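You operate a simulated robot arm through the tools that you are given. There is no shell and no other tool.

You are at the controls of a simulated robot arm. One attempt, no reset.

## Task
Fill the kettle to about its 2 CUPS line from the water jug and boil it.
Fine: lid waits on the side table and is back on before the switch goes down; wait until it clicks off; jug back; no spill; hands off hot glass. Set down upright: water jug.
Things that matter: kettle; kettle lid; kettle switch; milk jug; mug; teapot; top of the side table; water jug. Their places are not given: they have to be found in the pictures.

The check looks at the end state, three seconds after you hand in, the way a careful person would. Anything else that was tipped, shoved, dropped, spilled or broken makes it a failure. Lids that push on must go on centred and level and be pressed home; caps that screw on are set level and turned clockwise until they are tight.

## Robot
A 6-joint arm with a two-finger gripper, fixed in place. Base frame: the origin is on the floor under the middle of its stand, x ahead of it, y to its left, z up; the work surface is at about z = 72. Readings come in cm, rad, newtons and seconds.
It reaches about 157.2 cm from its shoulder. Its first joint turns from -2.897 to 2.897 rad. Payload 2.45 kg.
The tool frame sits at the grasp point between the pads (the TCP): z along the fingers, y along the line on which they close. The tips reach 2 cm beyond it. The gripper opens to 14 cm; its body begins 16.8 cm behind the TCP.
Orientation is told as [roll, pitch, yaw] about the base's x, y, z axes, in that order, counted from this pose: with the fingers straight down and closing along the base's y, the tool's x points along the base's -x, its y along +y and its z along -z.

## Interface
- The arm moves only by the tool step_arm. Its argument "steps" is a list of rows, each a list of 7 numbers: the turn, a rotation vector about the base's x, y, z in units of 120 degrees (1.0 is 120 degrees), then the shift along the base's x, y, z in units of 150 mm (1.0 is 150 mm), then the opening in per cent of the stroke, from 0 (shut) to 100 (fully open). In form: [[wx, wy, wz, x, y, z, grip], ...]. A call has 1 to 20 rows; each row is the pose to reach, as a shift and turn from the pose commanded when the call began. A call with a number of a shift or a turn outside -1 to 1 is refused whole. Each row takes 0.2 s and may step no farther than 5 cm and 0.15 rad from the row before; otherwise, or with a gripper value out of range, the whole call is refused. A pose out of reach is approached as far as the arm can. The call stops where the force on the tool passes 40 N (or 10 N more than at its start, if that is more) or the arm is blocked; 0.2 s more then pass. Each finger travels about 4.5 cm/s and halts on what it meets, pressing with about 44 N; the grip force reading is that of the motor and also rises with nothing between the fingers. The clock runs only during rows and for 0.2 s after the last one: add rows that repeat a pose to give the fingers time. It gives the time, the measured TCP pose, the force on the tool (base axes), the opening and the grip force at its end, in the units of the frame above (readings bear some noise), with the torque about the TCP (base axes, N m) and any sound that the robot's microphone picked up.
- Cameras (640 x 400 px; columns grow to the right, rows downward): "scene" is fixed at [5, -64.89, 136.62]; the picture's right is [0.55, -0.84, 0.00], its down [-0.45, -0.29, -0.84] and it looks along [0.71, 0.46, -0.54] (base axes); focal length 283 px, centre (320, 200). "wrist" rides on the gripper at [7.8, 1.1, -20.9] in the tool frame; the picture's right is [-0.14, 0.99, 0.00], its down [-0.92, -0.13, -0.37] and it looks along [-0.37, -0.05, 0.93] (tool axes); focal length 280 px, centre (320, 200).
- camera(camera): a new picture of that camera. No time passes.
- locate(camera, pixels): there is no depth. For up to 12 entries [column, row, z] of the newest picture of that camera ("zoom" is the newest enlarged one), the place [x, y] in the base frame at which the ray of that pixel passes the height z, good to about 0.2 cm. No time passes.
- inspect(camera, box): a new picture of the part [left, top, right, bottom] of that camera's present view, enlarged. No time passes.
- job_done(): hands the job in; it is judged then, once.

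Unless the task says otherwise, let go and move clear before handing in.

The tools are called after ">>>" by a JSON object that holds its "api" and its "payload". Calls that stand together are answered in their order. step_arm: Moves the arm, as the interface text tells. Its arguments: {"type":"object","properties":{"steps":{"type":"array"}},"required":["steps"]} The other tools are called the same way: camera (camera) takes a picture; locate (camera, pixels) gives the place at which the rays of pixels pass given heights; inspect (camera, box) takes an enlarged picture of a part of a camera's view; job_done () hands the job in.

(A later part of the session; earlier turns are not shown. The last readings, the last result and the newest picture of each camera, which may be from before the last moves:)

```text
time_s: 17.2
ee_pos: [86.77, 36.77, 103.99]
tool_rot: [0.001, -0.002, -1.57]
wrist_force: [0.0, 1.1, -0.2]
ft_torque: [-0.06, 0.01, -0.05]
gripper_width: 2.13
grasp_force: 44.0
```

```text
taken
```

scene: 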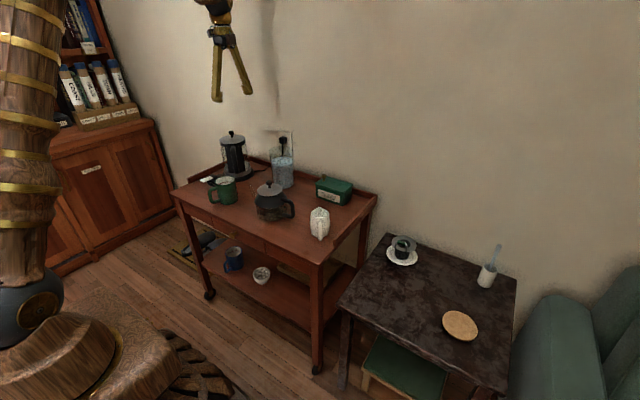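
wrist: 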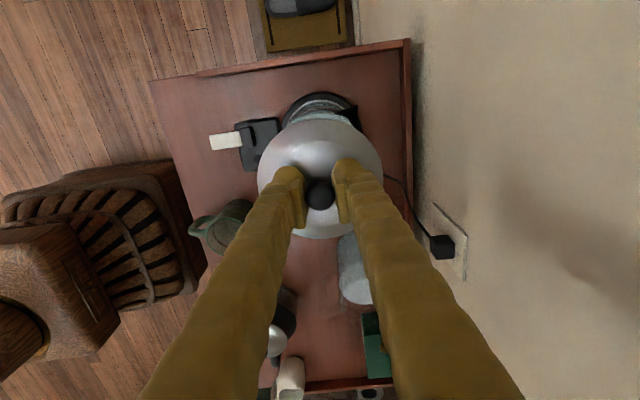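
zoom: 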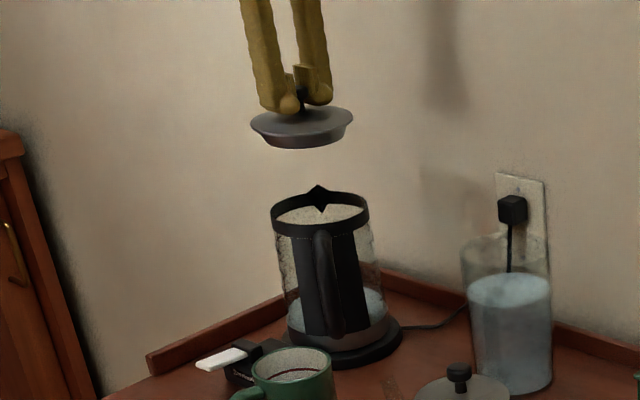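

The lid came off cleanly and hangs level. I'll check the kettle's existing level before carrying the lid away.

>>> {"api": "inspect", "payload": {"camera": "scene", "box": [215, 130, 255, 185]}}

>>> {"api": "step_arm", "payload": {"steps": [[0, 0, 0, -0.03, -0.25, 0.05, 0], [0, 0, 0, -0.06, -0.5, 0.1, 0], [0, 0, 0, -0.1, -0.75, 0.15, 0], [0, 0, 0, -0.15, -1.0, 0.2, 0]]}}

>>> {"api": "step_arm", "payload": {"steps": [[0, 0, 0, -0.05, -0.25, 0, 0], [0, 0, 0, -0.1, -0.5, 0, 0], [0, 0, 0, -0.15, -0.75, 0, 0], [0, 0, 0, -0.2, -1.0, 0, 0]]}}

>>> {"api": "camera", "payload": {"camera": "wrist"}}

>>> {"api": "camera", "payload": {"camera": "scene"}}

```text
7.27 times, centred on (235, 158) of scene
```

zoom: 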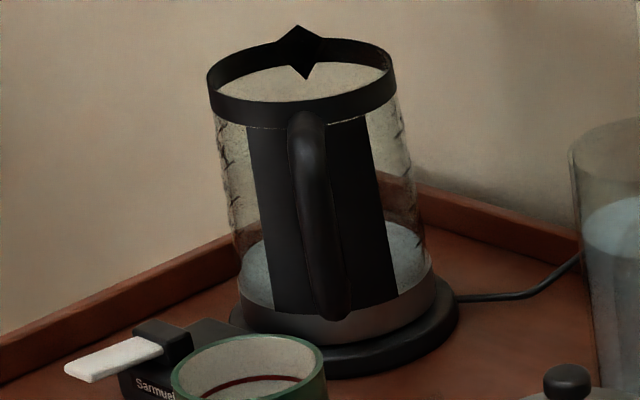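

```text
time_s: 18.2
ee_pos: [84.66, 21.55, 107.28]
tool_rot: [0.0, 0.0, -1.57]
wrist_force: [0.5, -0.4, -2.1]
ft_torque: [0.02, 0.01, 0.01]
gripper_width: 2.13
grasp_force: 43.7
```

```text
time_s: 19.2
ee_pos: [81.67, 6.91, 107.13]
tool_rot: [0.0, -0.001, -1.57]
wrist_force: [-0.2, 0.4, -1.0]
ft_torque: [0.03, -0.01, -0.01]
gripper_width: 2.16
grasp_force: 43.9
```

```text
taken
```

wrist: 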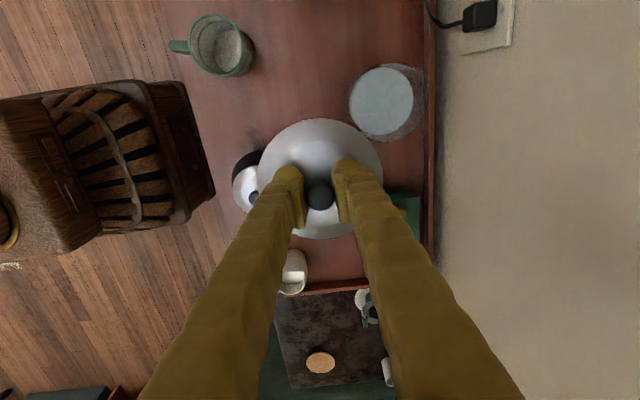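

```text
taken
```

scene: 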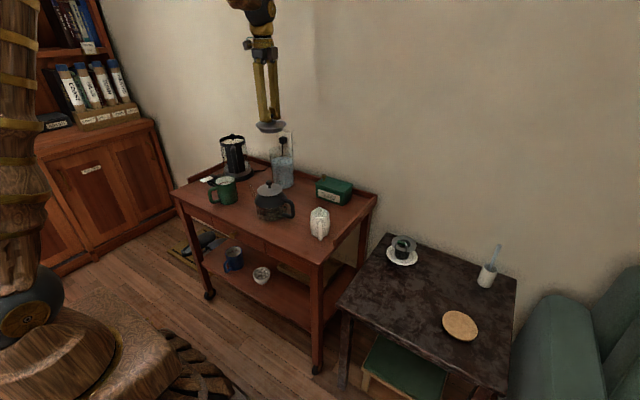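

The lid is hanging steady at (81.7, 6.9, 107), and the path to the side table is clear. I'll continue along −y toward (72, −52).

>>> {"api": "step_arm", "payload": {"steps": [[0, 0, 0, -0.04, -0.25, 0, 0], [0, 0, 0, -0.08, -0.5, 0, 0], [0, 0, 0, -0.12, -0.75, 0, 0], [0, 0, 0, -0.16, -1.0, 0, 0]]}}

>>> {"api": "step_arm", "payload": {"steps": [[0, 0, 0, -0.04, -0.25, 0, 0], [0, 0, 0, -0.08, -0.5, 0, 0], [0, 0, 0, -0.12, -0.75, 0, 0], [0, 0, 0, -0.16, -1.0, 0, 0]]}}

>>> {"api": "step_arm", "payload": {"steps": [[0, 0, 0, -0.04, -0.25, 0, 0], [0, 0, 0, -0.08, -0.5, 0, 0], [0, 0, 0, -0.12, -0.75, 0, 0], [0, 0, 0, -0.16, -1.0, 0, 0]]}}

>>> {"api": "step_arm", "payload": {"steps": [[0, 0, 0, -0.04, -0.25, 0, 0], [0, 0, 0, -0.08, -0.5, 0, 0], [0, 0, 0, -0.12, -0.75, 0, 0], [0, 0, 0, -0.16, -0.9, 0, 0]]}}

>>> {"api": "camera", "payload": {"camera": "wrist"}}

>>> {"api": "camera", "payload": {"camera": "scene"}}

```text
time_s: 20.2
ee_pos: [79.13, -8.41, 107.32]
tool_rot: [0.001, -0.001, -1.571]
wrist_force: [0.1, 0.1, -0.8]
ft_torque: [0.01, -0.03, -0.05]
gripper_width: 2.12
grasp_force: 44.3
```

```text
time_s: 21.2
ee_pos: [76.79, -23.31, 107.42]
tool_rot: [-0.001, 0.001, -1.572]
wrist_force: [0.4, -0.2, -0.4]
ft_torque: [0.04, -0.01, -0.01]
gripper_width: 2.15
grasp_force: 44.3
```

```text
time_s: 22.2
ee_pos: [74.04, -38.63, 106.99]
tool_rot: [-0.002, -0.001, -1.571]
wrist_force: [-0.6, 0.0, -0.7]
ft_torque: [0.0, -0.01, 0.0]
gripper_width: 2.12
grasp_force: 43.7
```

```text
time_s: 23.2
ee_pos: [71.9, -51.96, 106.97]
tool_rot: [0.0, 0.0, -1.571]
wrist_force: [-1.1, 0.2, -0.4]
ft_torque: [0.03, 0.0, 0.01]
gripper_width: 2.12
grasp_force: 44.3
```

```text
taken
```

wrist: 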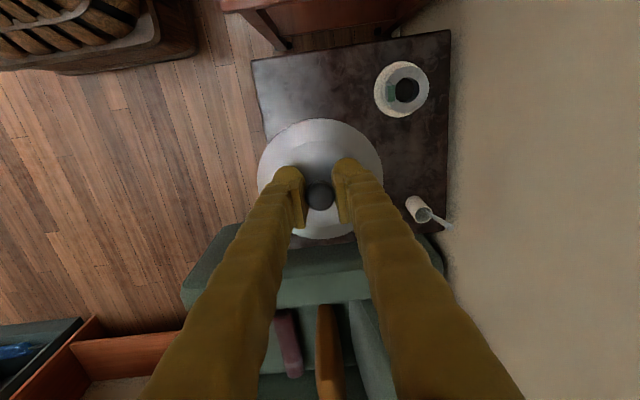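

```text
taken
```

scene: 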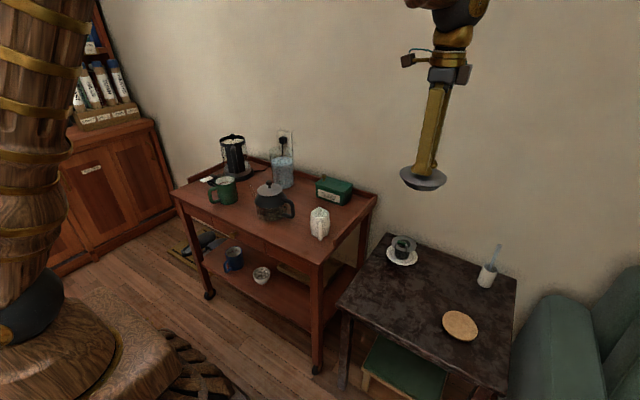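

The lid is over the side table. I'll locate the table corners and items from the wrist view and compare with the scene camera to get the table height.

>>> {"api": "locate", "payload": {"camera": "wrist", "pixels": [[252, 62, 57], [252, 62, 59], [252, 62, 61], [449, 31, 57], [449, 31, 59], [449, 31, 61], [400, 90, 60], [419, 208, 60], [446, 230, 59], [265, 135, 59]]}}

>>> {"api": "locate", "payload": {"camera": "scene", "pixels": [[339, 304, 57], [339, 304, 59], [339, 304, 61], [387, 234, 57], [387, 234, 59], [387, 234, 61], [516, 291, 57], [516, 291, 59], [460, 325, 60], [402, 258, 60], [486, 286, 59], [425, 290, 59]]}}

```text
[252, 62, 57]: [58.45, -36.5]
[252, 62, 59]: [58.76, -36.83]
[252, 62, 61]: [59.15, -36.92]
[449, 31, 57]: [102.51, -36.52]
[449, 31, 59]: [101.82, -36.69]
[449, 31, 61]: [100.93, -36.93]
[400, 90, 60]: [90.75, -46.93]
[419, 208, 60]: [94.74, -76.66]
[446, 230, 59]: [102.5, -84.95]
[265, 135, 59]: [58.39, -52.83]
```

```text
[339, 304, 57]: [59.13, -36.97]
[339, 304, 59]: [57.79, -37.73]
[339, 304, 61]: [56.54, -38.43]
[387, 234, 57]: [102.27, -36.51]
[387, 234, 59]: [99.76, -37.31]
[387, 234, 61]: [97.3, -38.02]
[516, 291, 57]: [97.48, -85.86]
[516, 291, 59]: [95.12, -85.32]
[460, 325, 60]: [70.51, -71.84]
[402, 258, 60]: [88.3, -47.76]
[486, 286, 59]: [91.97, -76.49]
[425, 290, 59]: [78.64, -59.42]
```

Comparing both cameras, the table top is at about z≈57.3 and the spot (72, −52) is at least 16 cm from anything else. I'll lower the lid in stages.

>>> {"api": "step_arm", "payload": {"steps": [[0, 0, 0, 0, 0, -0.3, 0], [0, 0, 0, 0, 0, -0.6, 0], [0, 0, 0, 0, 0, -0.9, 0]]}}

>>> {"api": "step_arm", "payload": {"steps": [[0, 0, 0, 0, 0, -0.3, 0], [0, 0, 0, 0, 0, -0.6, 0], [0, 0, 0, 0, 0, -0.9, 0]]}}

>>> {"api": "step_arm", "payload": {"steps": [[0, 0, 0, 0, 0, -0.2, 0], [0, 0, 0, 0, 0, -0.4, 0], [0, 0, 0, 0, 0, -0.6, 0], [0, 0, 0, 0, 0, -0.7, 0]]}}

>>> {"api": "inspect", "payload": {"camera": "scene", "box": [345, 210, 475, 340]}}

```text
time_s: 24.0
ee_pos: [72.03, -51.91, 93.54]
tool_rot: [0.003, -0.002, -1.57]
wrist_force: [-0.2, 0.9, 0.2]
ft_torque: [0.01, 0.02, 0.04]
gripper_width: 2.12
grasp_force: 44.1
```

```text
time_s: 24.8
ee_pos: [71.89, -51.83, 80.09]
tool_rot: [0.001, -0.001, -1.57]
wrist_force: [-0.3, -0.2, 0.2]
ft_torque: [-0.01, 0.03, 0.02]
gripper_width: 2.11
grasp_force: 44.0
```

```text
time_s: 25.8
ee_pos: [71.86, -51.93, 69.6]
tool_rot: [-0.001, -0.003, -1.57]
wrist_force: [0.3, 0.0, -0.8]
ft_torque: [0.01, -0.01, -0.01]
gripper_width: 2.13
grasp_force: 43.6
```

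```text
3.08 times, centred on (410, 275) of scene
```

zoom: 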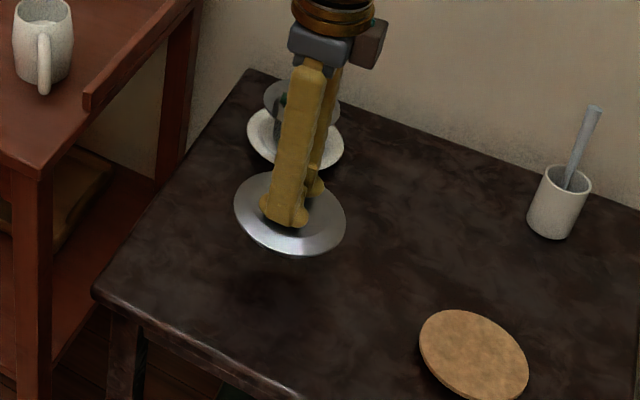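

The lid is level above a clear stretch of table. I'll go down slowly in small calls and check the force for contact.

>>> {"api": "step_arm", "payload": {"steps": [[0, 0, 0, 0, 0, -0.08, 0], [0, 0, 0, 0, 0, -0.16, 0], [0, 0, 0, 0, 0, -0.24, 0], [0, 0, 0, 0, 0, -0.3, 0]]}}

>>> {"api": "step_arm", "payload": {"steps": [[0, 0, 0, 0, 0, -0.02, 0], [0, 0, 0, 0, 0, -0.04, 0], [0, 0, 0, 0, 0, -0.06, 0]]}}

>>> {"api": "inspect", "payload": {"camera": "scene", "box": [365, 240, 465, 330]}}

```text
time_s: 26.8
ee_pos: [72.09, -51.68, 65.16]
tool_rot: [0.0, 0.0, -1.571]
wrist_force: [-0.9, -0.4, -0.2]
ft_torque: [0.02, 0.0, 0.03]
gripper_width: 2.15
grasp_force: 44.3
```

```text
time_s: 27.6
ee_pos: [72.01, -51.9, 64.13]
tool_rot: [0.001, 0.0, -1.57]
wrist_force: [-0.2, 0.7, -0.3]
ft_torque: [0.0, 0.04, -0.03]
gripper_width: 2.12
grasp_force: 44.5
```

```text
4.44 times, centred on (415, 285) of scene
```

zoom: 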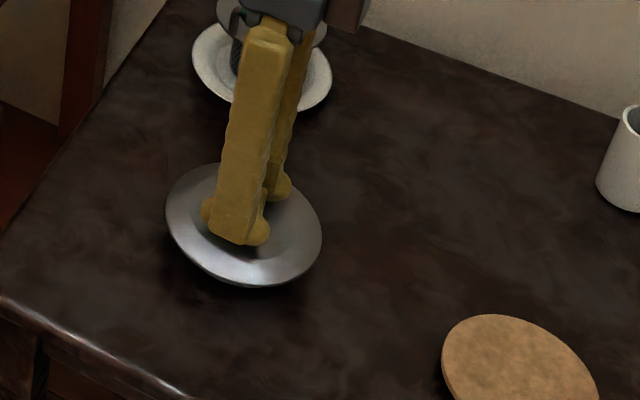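

No contact yet at z=64.1. I'll continue in finer steps.

>>> {"api": "step_arm", "payload": {"steps": [[0, 0, 0, 0, 0, -0.02, 0], [0, 0, 0, 0, 0, -0.04, 0]]}}

>>> {"api": "step_arm", "payload": {"steps": [[0, 0, 0, 0, 0, -0.015, 0], [0, 0, 0, 0, 0, -0.03, 0]]}}

>>> {"api": "step_arm", "payload": {"steps": [[0, 0, 0, 0, 0, -0.013, 0], [0, 0, 0, 0, 0, -0.026, 0]]}}

```text
time_s: 28.2
ee_pos: [72.02, -51.9, 63.64]
tool_rot: [0.0, 0.001, -1.571]
wrist_force: [0.1, 0.4, -0.5]
ft_torque: [0.0, 0.03, -0.01]
gripper_width: 2.12
grasp_force: 43.7
```

```text
time_s: 28.8
ee_pos: [72.15, -51.79, 63.2]
tool_rot: [0.0, -0.001, -1.57]
wrist_force: [0.1, 0.1, -0.7]
ft_torque: [-0.04, 0.02, 0.0]
gripper_width: 2.13
grasp_force: 44.1
```

```text
time_s: 29.4
ee_pos: [72.16, -51.91, 63.08]
tool_rot: [0.001, -0.001, -1.57]
wrist_force: [-1.1, 0.3, 7.2]
ft_torque: [-0.08, -0.05, 0.0]
gripper_width: 2.16
grasp_force: 43.9
stopped in row 2: the force on the tool passed its limit at 46 N (the readings are from after the stop); the commanded pose is now the measured one
```

Contact came at z≈63.05, with 7 N upward now, so the lid rests on the table. I'll open the gripper and check that it stays put.

>>> {"api": "step_arm", "payload": {"steps": [[0, 0, 0, 0, 0, 0, 20], [0, 0, 0, 0, 0, 0, 35], [0, 0, 0, 0, 0, 0, 45], [0, 0, 0, 0, 0, 0, 45]]}}

>>> {"api": "camera", "payload": {"camera": "wrist"}}

>>> {"api": "inspect", "payload": {"camera": "scene", "box": [365, 240, 465, 330]}}

```text
time_s: 30.4
ee_pos: [72.05, -51.95, 63.2]
tool_rot: [0.002, -0.001, -1.571]
wrist_force: [-0.3, -0.2, -0.8]
ft_torque: [0.0, -0.02, 0.02]
gripper_width: 6.32
grasp_force: 0.2
```

```text
taken
```

wrist: 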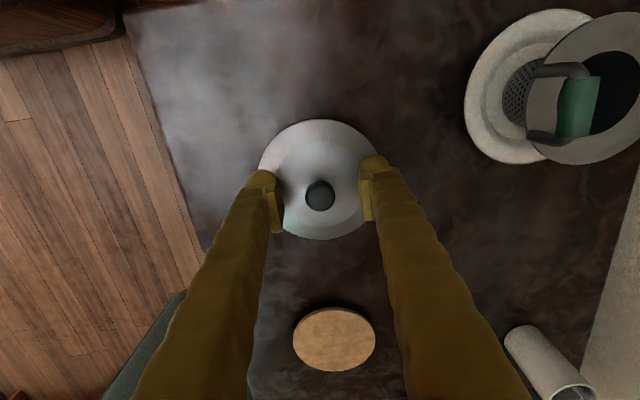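

```text
4.44 times, centred on (415, 285) of scene
```

zoom: 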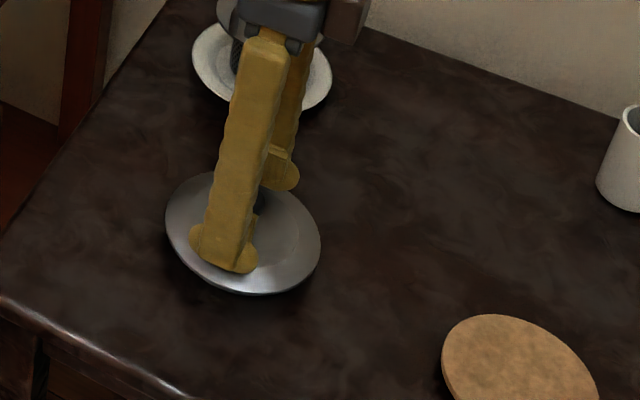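

The lid sits flat with the knob centred between the open fingers. I'll rise clear of it and take a look.

>>> {"api": "step_arm", "payload": {"steps": [[0, 0, 0, 0, 0, 0.1, 45], [0, 0, 0, 0, 0, 0.35, 60], [0, 0, 0, 0, 0, 0.65, 80], [0, 0, 0, 0, 0, 0.95, 100]]}}

>>> {"api": "camera", "payload": {"camera": "wrist"}}

>>> {"api": "inspect", "payload": {"camera": "scene", "box": [345, 210, 475, 340]}}

```text
time_s: 31.4
ee_pos: [72.09, -52.1, 77.09]
tool_rot: [-0.001, -0.002, -1.571]
wrist_force: [-0.2, -0.3, -0.2]
ft_torque: [-0.03, -0.03, 0.0]
gripper_width: 13.09
grasp_force: 0.1
```

```text
taken
```

wrist: 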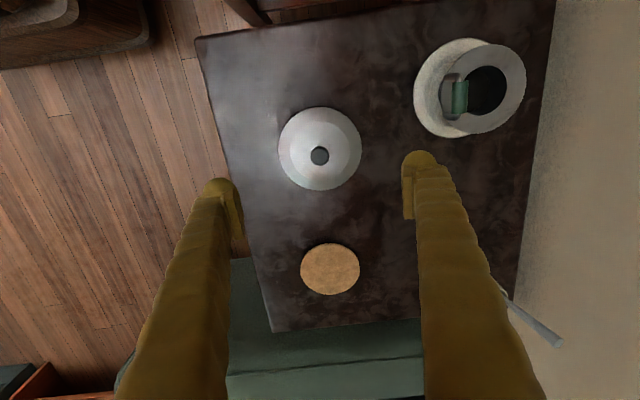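

```text
3.08 times, centred on (410, 275) of scene
```

zoom: 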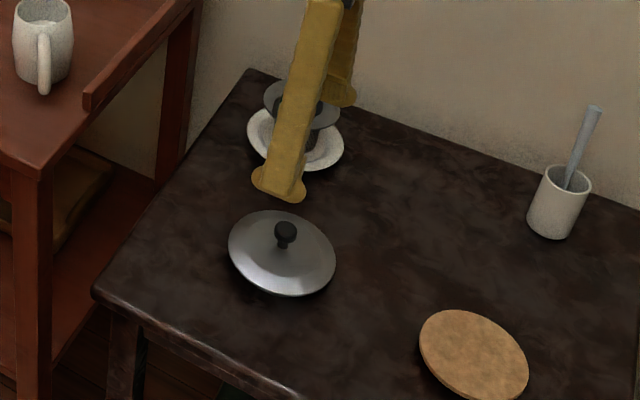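

The lid sits level on the side table. I'll raise and carry the empty gripper back over the trolley to look at the jug from above.

>>> {"api": "step_arm", "payload": {"steps": [[0, 0, 0, 0, 0, 0.3, 100], [0, 0, 0, 0, 0, 0.6, 100], [0, 0, 0, 0, 0, 0.9, 100]]}}

>>> {"api": "step_arm", "payload": {"steps": [[0, 0, 0, 0, 0.15, 0.28, 100], [0, 0, 0, 0, 0.3, 0.56, 100], [0, 0, 0, 0, 0.5, 0.8, 100]]}}

>>> {"api": "step_arm", "payload": {"steps": [[0, 0, 0, 0.1, 0.31, 0, 100], [0, 0, 0, 0.2, 0.62, 0, 100], [0, 0, 0, 0.28, 0.9, 0, 100]]}}

>>> {"api": "step_arm", "payload": {"steps": [[0, 0, 0, 0.1, 0.31, 0, 100], [0, 0, 0, 0.2, 0.62, 0, 100], [0, 0, 0, 0.3, 0.9, 0, 100]]}}

>>> {"api": "step_arm", "payload": {"steps": [[0, 0, 0, 0.1, 0.31, 0, 100], [0, 0, 0, 0.2, 0.62, 0, 100], [0, 0, 0, 0.3, 0.9, 0, 100]]}}

>>> {"api": "step_arm", "payload": {"steps": [[0, 0, 0, 0.1, 0.31, 0, 100], [0, 0, 0, 0.2, 0.62, 0, 100], [0, 0, 0, 0.3, 0.9, 0, 100], [0, 0, 0, 0.38, 0.97, 0, 100]]}}

>>> {"api": "camera", "payload": {"camera": "wrist"}}

```text
time_s: 32.2
ee_pos: [72.08, -51.97, 90.79]
tool_rot: [0.0, 0.001, -1.57]
wrist_force: [0.0, 0.9, -1.0]
ft_torque: [0.0, -0.01, 0.0]
gripper_width: 14.02
grasp_force: 0.0
```

```text
time_s: 33.0
ee_pos: [71.96, -44.44, 102.92]
tool_rot: [0.002, -0.001, -1.574]
wrist_force: [0.0, -0.3, 0.3]
ft_torque: [-0.01, 0.02, 0.0]
gripper_width: 13.99
grasp_force: 0.1
```

```text
time_s: 33.8
ee_pos: [76.26, -31.05, 102.75]
tool_rot: [0.0, -0.001, -1.57]
wrist_force: [0.7, 0.3, 0.2]
ft_torque: [-0.01, 0.02, -0.05]
gripper_width: 13.98
grasp_force: 0.0
```

```text
time_s: 34.6
ee_pos: [81.02, -17.7, 102.84]
tool_rot: [0.002, -0.002, -1.573]
wrist_force: [0.3, 0.5, 0.3]
ft_torque: [-0.02, 0.04, -0.01]
gripper_width: 13.99
grasp_force: 0.0
```

```text
time_s: 35.4
ee_pos: [85.42, -4.03, 103.0]
tool_rot: [0.003, -0.001, -1.57]
wrist_force: [0.0, -0.2, 0.5]
ft_torque: [0.02, -0.01, 0.01]
gripper_width: 13.97
grasp_force: 0.2
```

```text
time_s: 36.4
ee_pos: [90.89, 10.84, 102.95]
tool_rot: [0.0, -0.002, -1.572]
wrist_force: [-0.8, 1.2, 0.0]
ft_torque: [0.01, -0.03, 0.04]
gripper_width: 14.0
grasp_force: 0.0
```

```text
taken
```

wrist: 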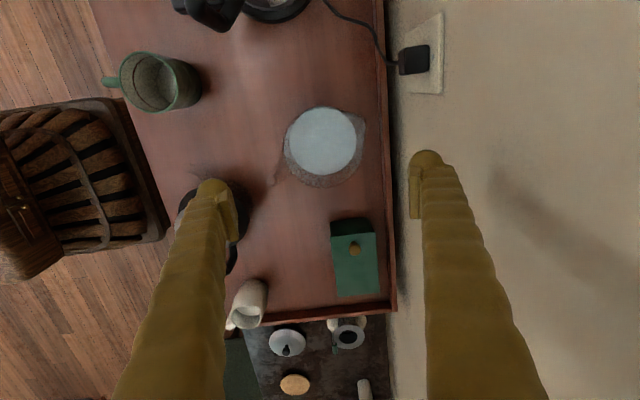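

>>> {"api": "inspect", "payload": {"camera": "wrist", "box": [260, 90, 380, 200]}}

>>> {"api": "inspect", "payload": {"camera": "scene", "box": [214, 128, 258, 184]}}

```text
3.64 times, centred on (320, 145) of wrist
```

zoom: 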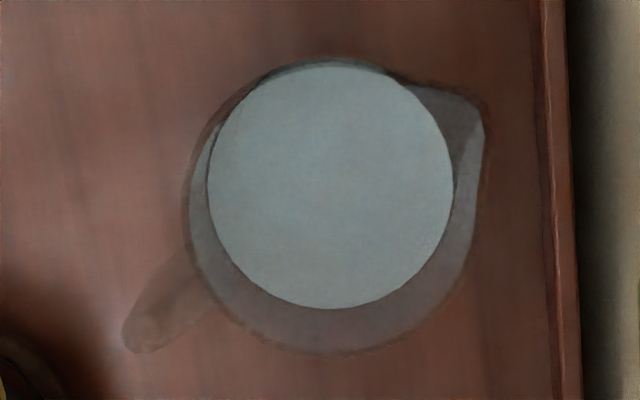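

```text
7.14 times, centred on (236, 156) of scene
```

zoom: 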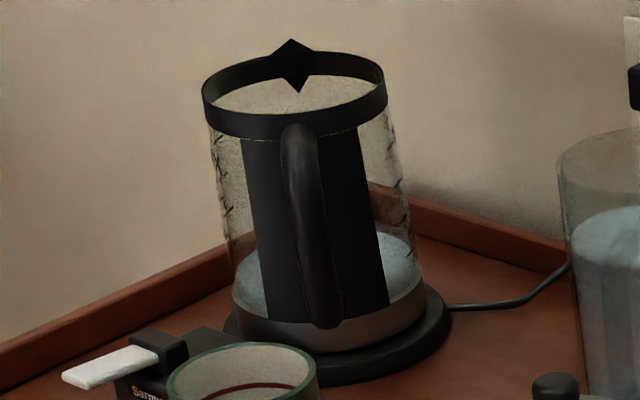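

From above, the lip points to zoom (485,103) and the handle to (135,345), an axis heading of about 25°. I'll locate the rim centre, handle end and lip.

>>> {"api": "locate", "payload": {"camera": "wrist", "pixels": [[323.3, 146.9, 88], [323.3, 146.9, 89.3], [323.3, 146.9, 91], [323, 141.4, 83], [323, 141.4, 84], [269.2, 184.8, 87], [269.2, 184.8, 89], [365.9, 118.4, 89], [282.9, 146.9, 89.3], [363.5, 150, 89.3], [323.3, 187.5, 89.3], [323.3, 106, 89.3]]}}

```text
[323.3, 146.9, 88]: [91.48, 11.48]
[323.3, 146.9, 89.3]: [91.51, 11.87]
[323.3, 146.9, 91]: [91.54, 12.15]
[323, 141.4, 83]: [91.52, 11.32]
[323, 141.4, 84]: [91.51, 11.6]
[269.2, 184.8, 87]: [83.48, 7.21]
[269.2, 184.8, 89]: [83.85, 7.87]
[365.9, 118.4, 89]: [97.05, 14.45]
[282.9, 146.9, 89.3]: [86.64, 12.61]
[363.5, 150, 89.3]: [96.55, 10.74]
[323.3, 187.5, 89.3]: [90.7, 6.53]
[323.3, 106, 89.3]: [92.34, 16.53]
```

The jug's axis is at about (91.5, 11.6), rim radius ≈5.0, handle end at (83.6, 7.4) and lip at (97, 14.4). Before grasping, I'll tilt to the oblique view and compare the kettle's present water level with its ticks.

>>> {"api": "step_arm", "payload": {"steps": [[0.0625, 0, 0, -0.025, 0.04, 0.04, 100], [0.125, 0, 0, -0.05, 0.08, 0.08, 100], [0.1875, 0, 0, -0.075, 0.12, 0.12, 100], [0.25, 0, 0, -0.1, 0.16, 0.16, 100], [0.3125, 0, 0, -0.125, 0.2, 0.2, 100], [0.375, 0, 0, -0.15, 0.24, 0.24, 100], [0.4375, 0, 0, -0.175, 0.28, 0.26, 100], [0.5, 0, 0, -0.2, 0.33, 0.28, 100]]}}

>>> {"api": "camera", "payload": {"camera": "wrist"}}

>>> {"api": "inspect", "payload": {"camera": "wrist", "box": [270, 140, 390, 260]}}

```text
time_s: 38.2
ee_pos: [88.03, 15.56, 107.24]
tool_rot: [0.002, 1.047, -1.57]
wrist_force: [-0.3, -0.8, 0.0]
ft_torque: [-0.1, -0.01, -0.01]
gripper_width: 14.02
grasp_force: 0.1
```

```text
taken
```

wrist: 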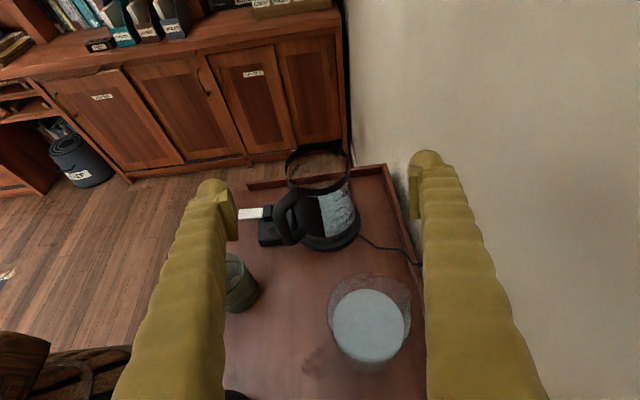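

```text
3.33 times, centred on (330, 200) of wrist
```

zoom: 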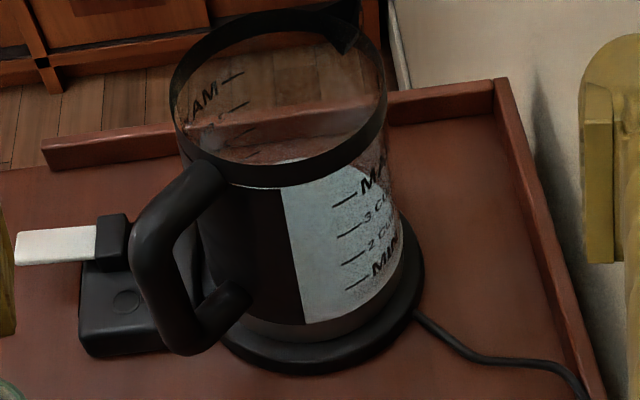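

>>> {"api": "inspect", "payload": {"camera": "wrist", "box": [305, 180, 365, 250]}}

>>> {"api": "inspect", "payload": {"camera": "wrist", "box": [280, 140, 355, 200]}}

>>> {"api": "inspect", "payload": {"camera": "scene", "box": [238, 145, 258, 175]}}

>>> {"api": "inspect", "payload": {"camera": "scene", "box": [212, 145, 240, 180]}}

```text
5.71 times, centred on (335, 215) of wrist
```

zoom: 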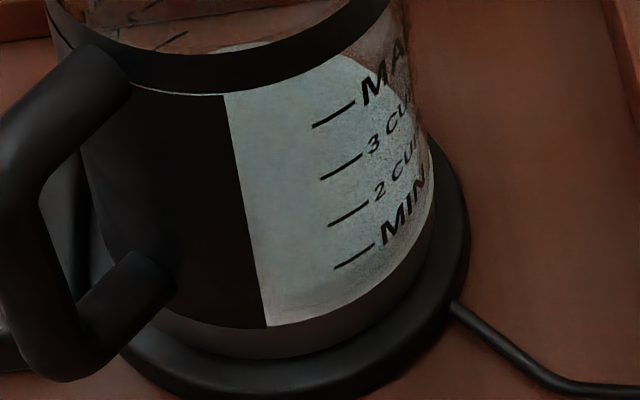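

```text
6.67 times, centred on (318, 170) of wrist
```

zoom: 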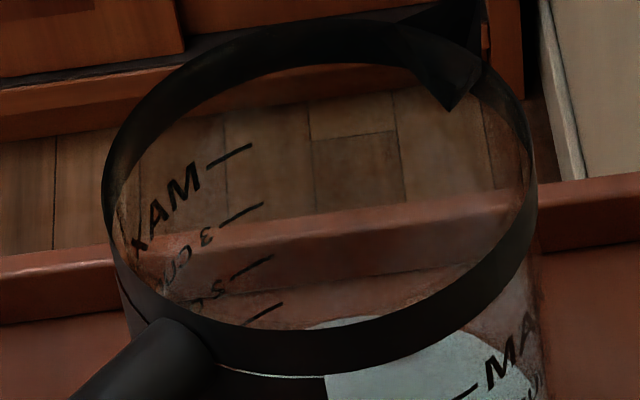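

```text
13.33 times, centred on (248, 160) of scene
```

zoom: 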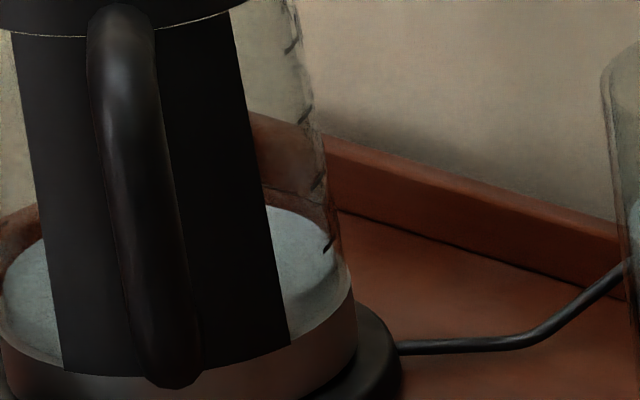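

```text
11.43 times, centred on (226, 162) of scene
```

zoom: 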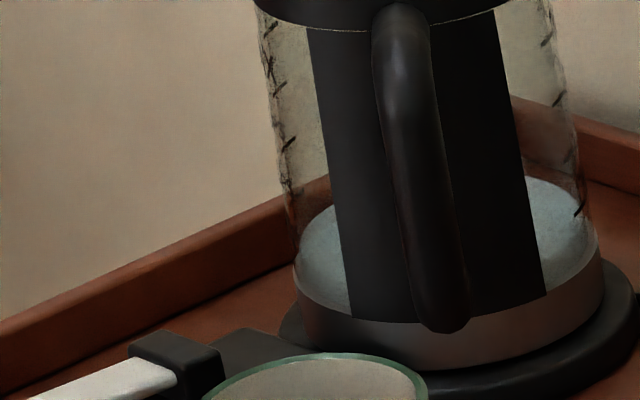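

The kettle's water surface sits about at its MIN tick, so only about one cup is needed, and the jug's lip gives a clean pour. I'll turn to the grasp orientation (heading 35°, 45° down) while still high.

>>> {"api": "step_arm", "payload": {"steps": [[-0.0625, 0, 0, -0.06, -0.09, 0, 100], [-0.125, 0, 0, -0.12, -0.18, 0, 100]]}}

>>> {"api": "step_arm", "payload": {"steps": [[0, 0, -0.0655, -0.08, -0.1, 0, 100], [0, 0, -0.1309, -0.16, -0.2, 0, 100], [0, 0, -0.1964, -0.24, -0.3, 0, 100], [0, 0, -0.2619, -0.32, -0.4, 0, 100], [0, 0, -0.3274, -0.4, -0.5, 0, 100], [0, 0, -0.3928, -0.48, -0.6, 0, 100], [0, 0, -0.4583, -0.55, -0.7, 0, 100]]}}

>>> {"api": "camera", "payload": {"camera": "wrist"}}

>>> {"api": "camera", "payload": {"camera": "scene"}}

```text
time_s: 38.8
ee_pos: [86.22, 13.11, 107.13]
tool_rot: [0.0, 0.784, -1.572]
wrist_force: [0.0, 0.3, 0.0]
ft_torque: [0.03, 0.02, 0.01]
gripper_width: 14.03
grasp_force: 0.1
```

```text
time_s: 40.4
ee_pos: [77.79, 2.54, 106.95]
tool_rot: [0.001, 0.783, -2.533]
wrist_force: [0.4, -0.8, -0.6]
ft_torque: [0.01, -0.01, -0.01]
gripper_width: 13.99
grasp_force: 0.2
```

```text
taken
```

wrist: 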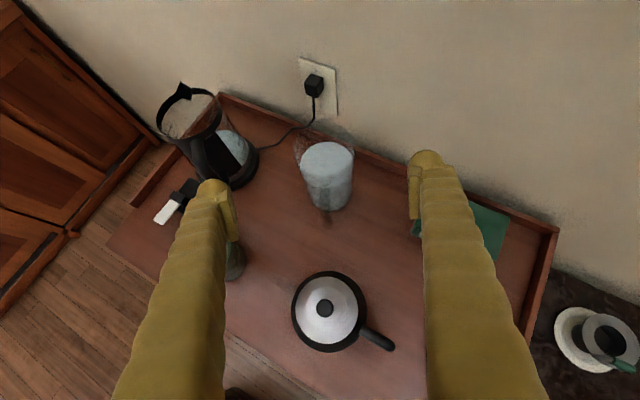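

```text
taken
```

scene: 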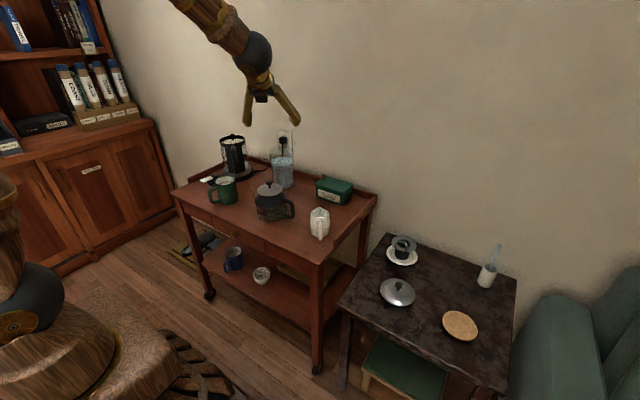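

The orientation is reached, and the jug's handle at wrist (327,215) lines up with the approach. I'll check the jug's position once more from this view.

>>> {"api": "inspect", "payload": {"camera": "wrist", "box": [280, 120, 380, 230]}}

>>> {"api": "locate", "payload": {"camera": "wrist", "pixels": [[327, 160, 83], [327, 160, 84], [300.5, 160, 84], [353.5, 160, 84], [325, 150, 89.3], [327, 218, 84], [327, 218, 88], [326, 290, 85]]}}

```text
3.64 times, centred on (330, 175) of wrist
```

zoom: 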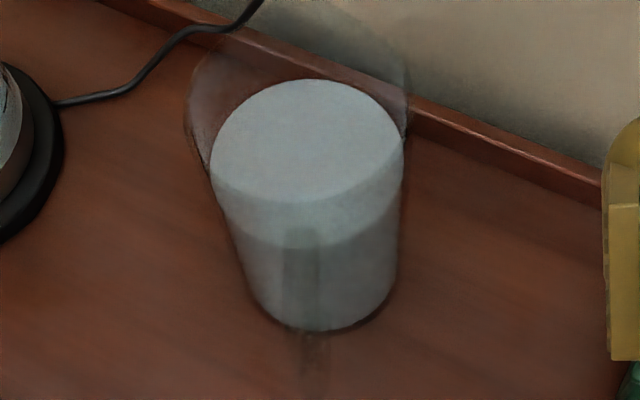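

```text
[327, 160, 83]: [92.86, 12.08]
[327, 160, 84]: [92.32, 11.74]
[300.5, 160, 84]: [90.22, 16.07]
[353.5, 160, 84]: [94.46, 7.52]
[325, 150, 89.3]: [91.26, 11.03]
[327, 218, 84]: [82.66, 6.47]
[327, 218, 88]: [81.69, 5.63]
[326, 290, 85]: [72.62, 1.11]
```

Both views agree to within a few millimetres on a jug axis at about (91.6, 11.5). I'll move to the approach line and advance partway, then check clearance of both fingers around the jug.

>>> {"api": "step_arm", "payload": {"steps": [[0, 0, 0, 0.05, 0.018, -0.3, 100], [0, 0, 0, 0.1, 0.036, -0.6, 100], [0, 0, 0, 0.15, 0.053, -0.887, 100]]}}

>>> {"api": "step_arm", "payload": {"steps": [[0, 0, 0, 0.1158, 0.0812, -0.1414, 100], [0, 0, 0, 0.2316, 0.1624, -0.2828, 100], [0, 0, 0, 0.3474, 0.2436, -0.4242, 100], [0, 0, 0, 0.4246, 0.2977, -0.5185, 100]]}}

>>> {"api": "camera", "payload": {"camera": "wrist"}}

>>> {"api": "inspect", "payload": {"camera": "scene", "box": [225, 85, 345, 205]}}

```text
time_s: 41.2
ee_pos: [80.17, 3.31, 93.65]
tool_rot: [0.0, 0.786, -2.533]
wrist_force: [-0.9, 0.5, 0.8]
ft_torque: [-0.03, 0.01, 0.02]
gripper_width: 13.98
grasp_force: 0.0
```

```text
time_s: 42.2
ee_pos: [86.55, 7.76, 86.05]
tool_rot: [0.002, 0.782, -2.53]
wrist_force: [0.5, 0.6, 0.4]
ft_torque: [-0.01, -0.05, 0.01]
gripper_width: 14.01
grasp_force: 0.0
```

```text
taken
```

wrist: 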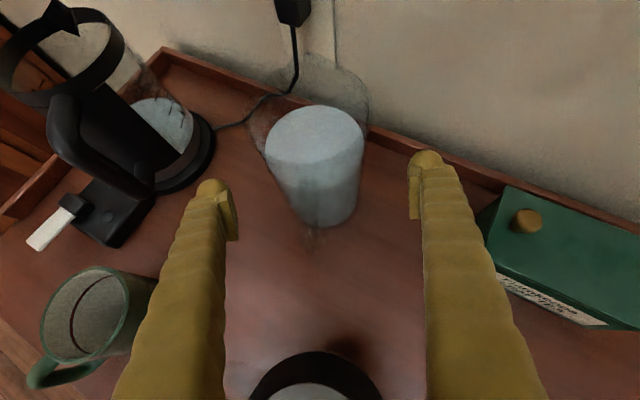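

```text
3.33 times, centred on (285, 145) of scene
```

zoom: 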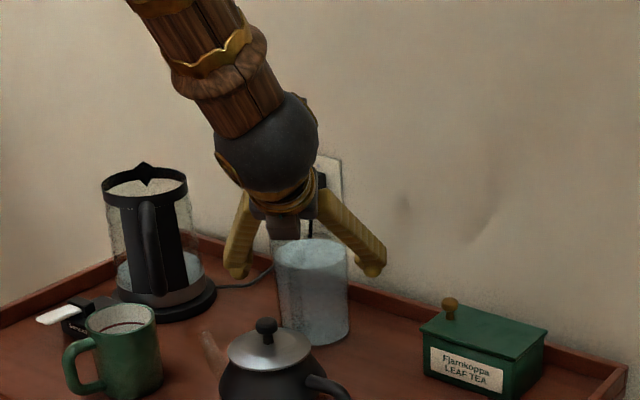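

The jug is centred between the finger tips (wrist 230 and 415, jug at about 315). I'll advance the last 9 cm to the grasp point.

>>> {"api": "step_arm", "payload": {"steps": [[0, 0, 0, 0.07, 0.049, -0.086, 100], [0, 0, 0, 0.139, 0.098, -0.172, 100], [0, 0, 0, 0.209, 0.147, -0.258, 100], [0, 0, 0, 0.278, 0.196, -0.344, 100], [0, 0, 0, 0.345, 0.244, -0.43, 100]]}}

>>> {"api": "camera", "payload": {"camera": "wrist"}}

>>> {"api": "inspect", "payload": {"camera": "scene", "box": [225, 85, 345, 205]}}

```text
time_s: 43.4
ee_pos: [91.72, 11.42, 79.61]
tool_rot: [0.002, 0.782, -2.531]
wrist_force: [-0.3, -0.6, -0.9]
ft_torque: [-0.01, 0.01, 0.01]
gripper_width: 14.0
grasp_force: 0.0
```

```text
taken
```

wrist: 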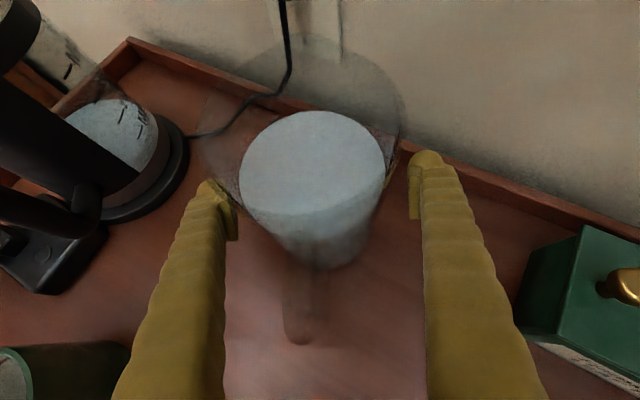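

```text
3.33 times, centred on (285, 145) of scene
```

zoom: 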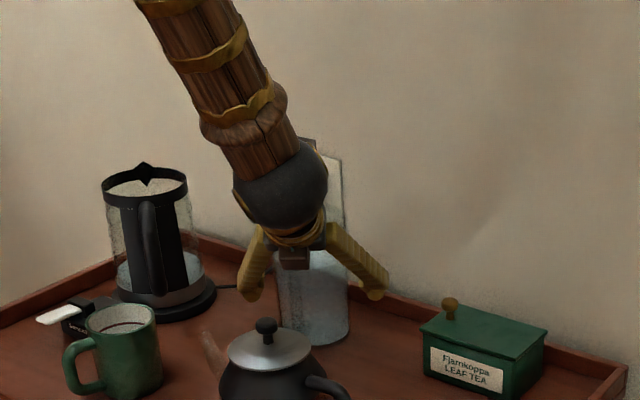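

The jug is centred within about a millimetre (expected column 313, seen 312). I'll close the gripper on it.

>>> {"api": "step_arm", "payload": {"steps": [[0, 0, 0, 0, 0, 0, 85], [0, 0, 0, 0, 0, 0, 75], [0, 0, 0, 0, 0, 0, 70], [0, 0, 0, 0, 0, 0, 65], [0, 0, 0, 0, 0, 0, 60], [0, 0, 0, 0, 0, 0, 50], [0, 0, 0, 0, 0, 0, 50]]}}

>>> {"api": "camera", "payload": {"camera": "wrist"}}

>>> {"api": "inspect", "payload": {"camera": "scene", "box": [225, 85, 345, 205]}}

```text
time_s: 45.0
ee_pos: [91.69, 11.38, 79.62]
tool_rot: [0.003, 0.784, -2.53]
wrist_force: [-2.8, 4.6, 3.9]
ft_torque: [-0.03, 0.12, -0.14]
gripper_width: 10.79
grasp_force: 44.0
```

```text
taken
```

wrist: 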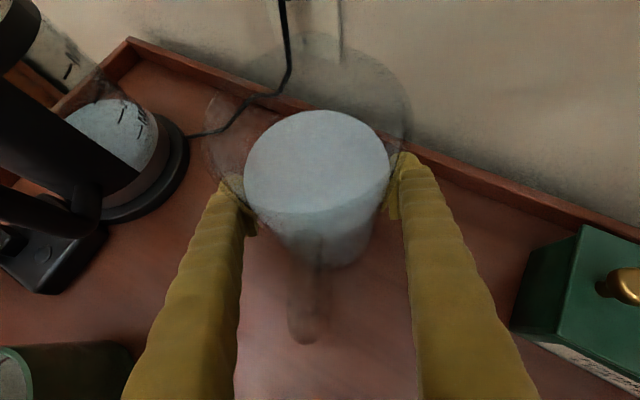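

```text
3.33 times, centred on (285, 145) of scene
```

zoom: 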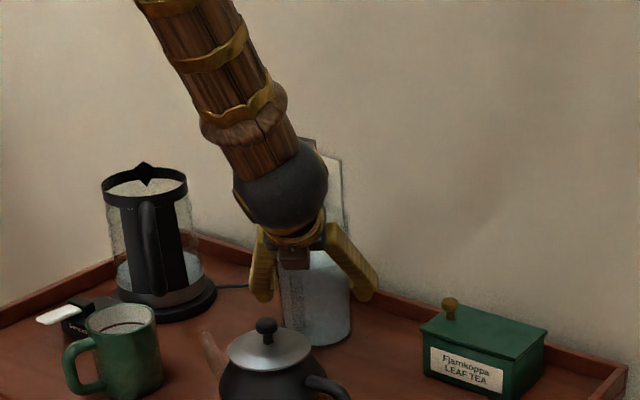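

The grip reads 44 N at 10.8 cm and the jug shifted only a few millimetres. I'll lift slowly and read the weight.

>>> {"api": "step_arm", "payload": {"steps": [[0, 0, 0, 0, 0, 0.02, 50], [0, 0, 0, 0, 0, 0.05, 50], [0, 0, 0, 0, 0, 0.09, 50], [0, 0, 0, 0, 0, 0.14, 50], [0, 0, 0, 0, 0, 0.2, 50], [0, 0, 0, 0, 0, 0.2, 50], [0, 0, 0, 0, 0, 0.2, 50]]}}

>>> {"api": "camera", "payload": {"camera": "wrist"}}

>>> {"api": "inspect", "payload": {"camera": "scene", "box": [225, 85, 345, 205]}}

```text
time_s: 46.6
ee_pos: [91.74, 11.39, 82.64]
tool_rot: [0.0, 0.784, -2.533]
wrist_force: [-0.5, -0.4, -10.8]
ft_torque: [0.04, -0.16, 0.03]
gripper_width: 10.79
grasp_force: 44.0
```

```text
taken
```

wrist: 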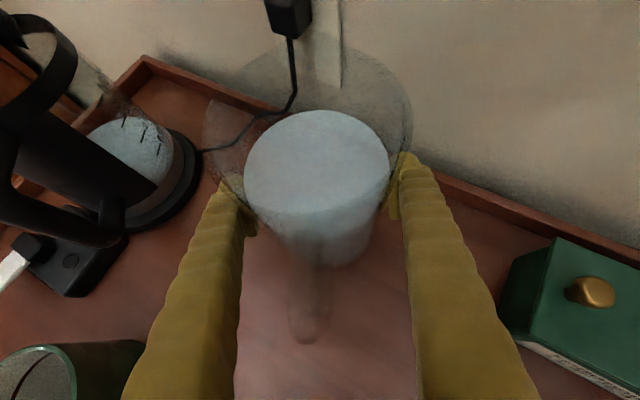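

```text
3.33 times, centred on (285, 145) of scene
```

zoom: 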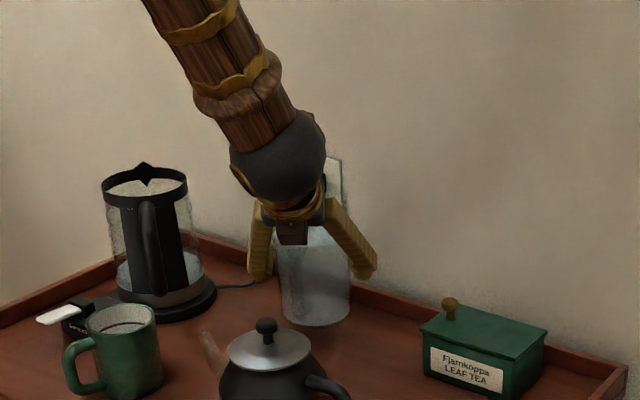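

The jug weighs about 10.8 N and holds steady in the grip. I'll lift it clear of everything and turn it upright so the lip faces the kettle, at a standoff from it.

>>> {"api": "step_arm", "payload": {"steps": [[0, 0, 0, 0, 0, 0.08, 50], [0, 0, 0, 0, 0, 0.2, 50], [0, 0, 0, 0, 0, 0.35, 50], [0, 0, 0, 0, 0, 0.5, 50], [0, 0, 0, 0, 0, 0.65, 50], [0, 0, 0, 0, 0, 0.8, 50], [0, 0, 0, 0, 0, 0.89, 50], [0, 0, 0, 0, 0, 0.89, 50]]}}

>>> {"api": "step_arm", "payload": {"steps": [[0, 0, 0.03, -0.005, 0.02, 0, 50], [0, 0, 0.08, -0.01, 0.05, 0, 50], [0, 0, 0.14, -0.02, 0.09, 0, 50], [0, 0, 0.2, -0.03, 0.13, 0, 50], [0, 0, 0.26, -0.04, 0.17, 0, 50], [0, 0, 0.32, -0.05, 0.21, 0, 50], [0, 0, 0.38, -0.06, 0.25, 0, 50], [0, 0, 0.44, -0.07, 0.29, 0, 50], [0, 0, 0.5, -0.08, 0.33, 0, 50], [0, 0, 0.55, -0.085, 0.35, 0, 50], [0, 0, 0.59, -0.09, 0.37, 0, 50], [0, 0, 0.604, -0.09, 0.37, 0, 50], [0, 0, 0.604, -0.09, 0.37, 0, 50]]}}

>>> {"api": "camera", "payload": {"camera": "wrist"}}

>>> {"api": "camera", "payload": {"camera": "scene"}}

```text
time_s: 48.4
ee_pos: [91.58, 11.56, 95.82]
tool_rot: [0.0, 0.785, -2.53]
wrist_force: [-0.3, 0.5, -11.4]
ft_torque: [0.11, -0.16, -0.01]
gripper_width: 10.76
grasp_force: 43.6
```

```text
time_s: 51.2
ee_pos: [90.42, 16.88, 95.9]
tool_rot: [-0.001, 0.783, -1.266]
wrist_force: [-0.6, -0.3, -11.5]
ft_torque: [0.17, 0.03, 0.02]
gripper_width: 10.77
grasp_force: 44.2
```

```text
taken
```

wrist: 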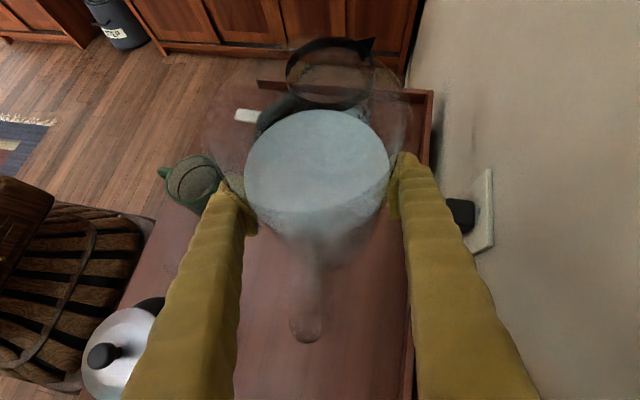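

```text
taken
```

scene: 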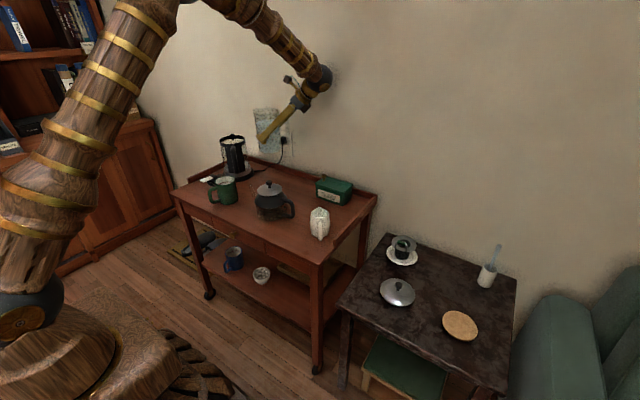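

The jug is upright with its handle toward the gripper and the kettle ring straight ahead at wrist (330,72). I'll zoom in to check where the lip points relative to the kettle, and check the jug in the scene.

>>> {"api": "inspect", "payload": {"camera": "wrist", "box": [200, 20, 440, 260]}}

>>> {"api": "inspect", "payload": {"camera": "scene", "box": [200, 85, 310, 190]}}

>>> {"api": "locate", "payload": {"camera": "wrist", "pixels": [[329, 72, 89], [329, 72, 90], [329, 72, 91], [287, 72, 90], [372, 72, 90]]}}

```text
1.67 times, centred on (320, 140) of wrist
```

zoom: 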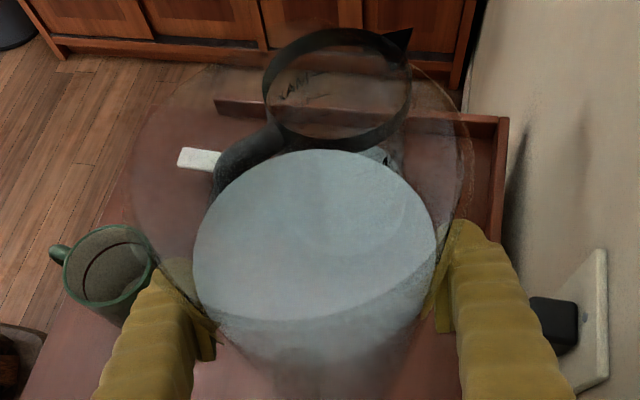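

```text
3.81 times, centred on (255, 138) of scene
```

zoom: 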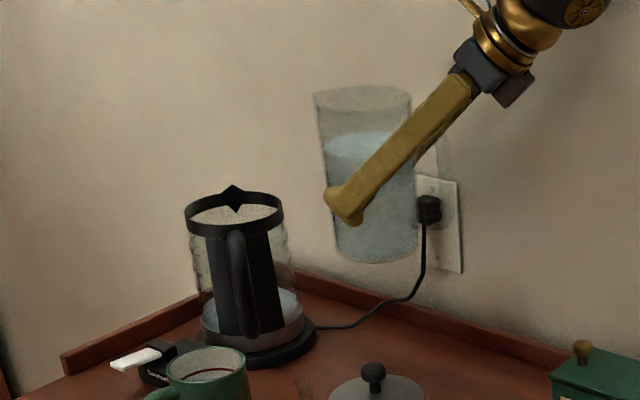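

```text
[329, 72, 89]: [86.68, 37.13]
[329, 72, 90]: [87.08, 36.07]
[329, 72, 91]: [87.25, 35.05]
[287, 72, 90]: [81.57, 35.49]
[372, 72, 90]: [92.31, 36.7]
```

>>> {"api": "inspect", "payload": {"camera": "wrist", "box": [330, 40, 420, 130]}}

>>> {"api": "inspect", "payload": {"camera": "wrist", "box": [240, 40, 340, 130]}}

```text
4.44 times, centred on (375, 85) of wrist
```

zoom: 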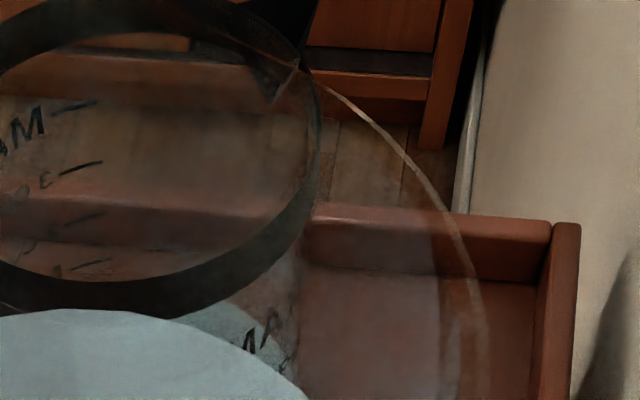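

```text
4.44 times, centred on (290, 85) of wrist
```

zoom: 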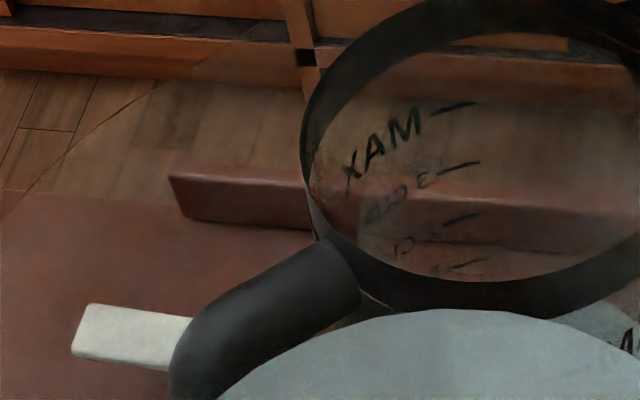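

The kettle ring centre locates at about (86.9, 36.6) with its top at z≈89.5, consistent with before. I'll pre-tilt the jug to 35°, below the pouring angle, at this standoff and check that it doesn't slip in the grip.

>>> {"api": "step_arm", "payload": {"steps": [[-0.0246, -0.0044, 0, 0, 0, 0, 50], [-0.0575, -0.0102, 0, 0, 0, 0, 50], [-0.0903, -0.016, 0, 0, 0, 0, 50], [-0.1231, -0.0218, 0, 0, 0, 0, 50], [-0.156, -0.0276, 0, 0, 0, 0, 50], [-0.1888, -0.0334, 0, 0, 0, 0, 50], [-0.2216, -0.0392, 0, 0, 0, 0, 50], [-0.2545, -0.045, 0, 0, 0, 0, 50], [-0.2791, -0.0494, 0, 0, 0, 0, 50], [-0.2873, -0.0508, 0, 0, 0, 0, 50], [-0.2873, -0.0508, 0, 0, 0, 0, 50]]}}

>>> {"api": "camera", "payload": {"camera": "wrist"}}

>>> {"api": "inspect", "payload": {"camera": "scene", "box": [200, 75, 320, 190]}}

```text
time_s: 53.6
ee_pos: [90.29, 16.99, 95.93]
tool_rot: [-0.074, 0.177, -1.303]
wrist_force: [0.4, -0.2, -11.1]
ft_torque: [0.13, 0.09, -0.01]
gripper_width: 10.77
grasp_force: 43.7
```

```text
taken
```

wrist: 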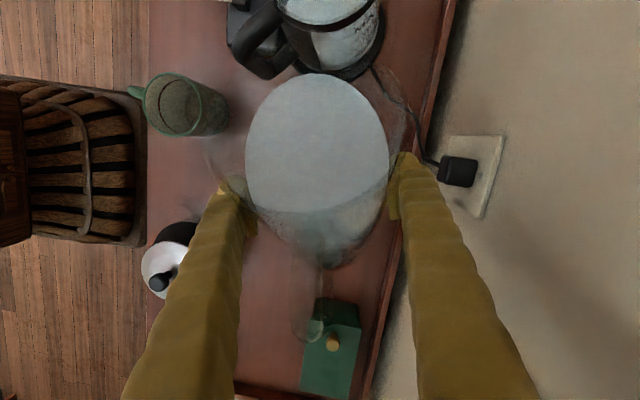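

```text
3.48 times, centred on (260, 132) of scene
```

zoom: 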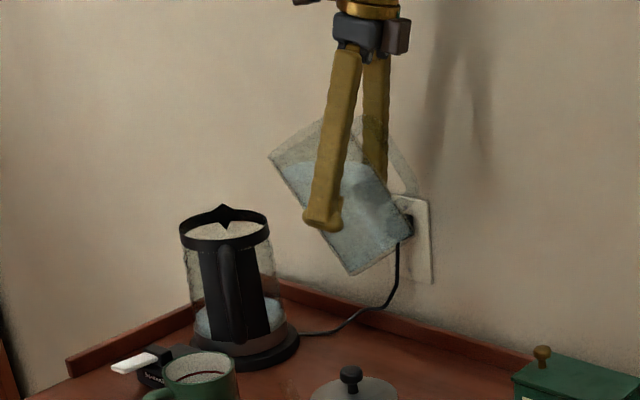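

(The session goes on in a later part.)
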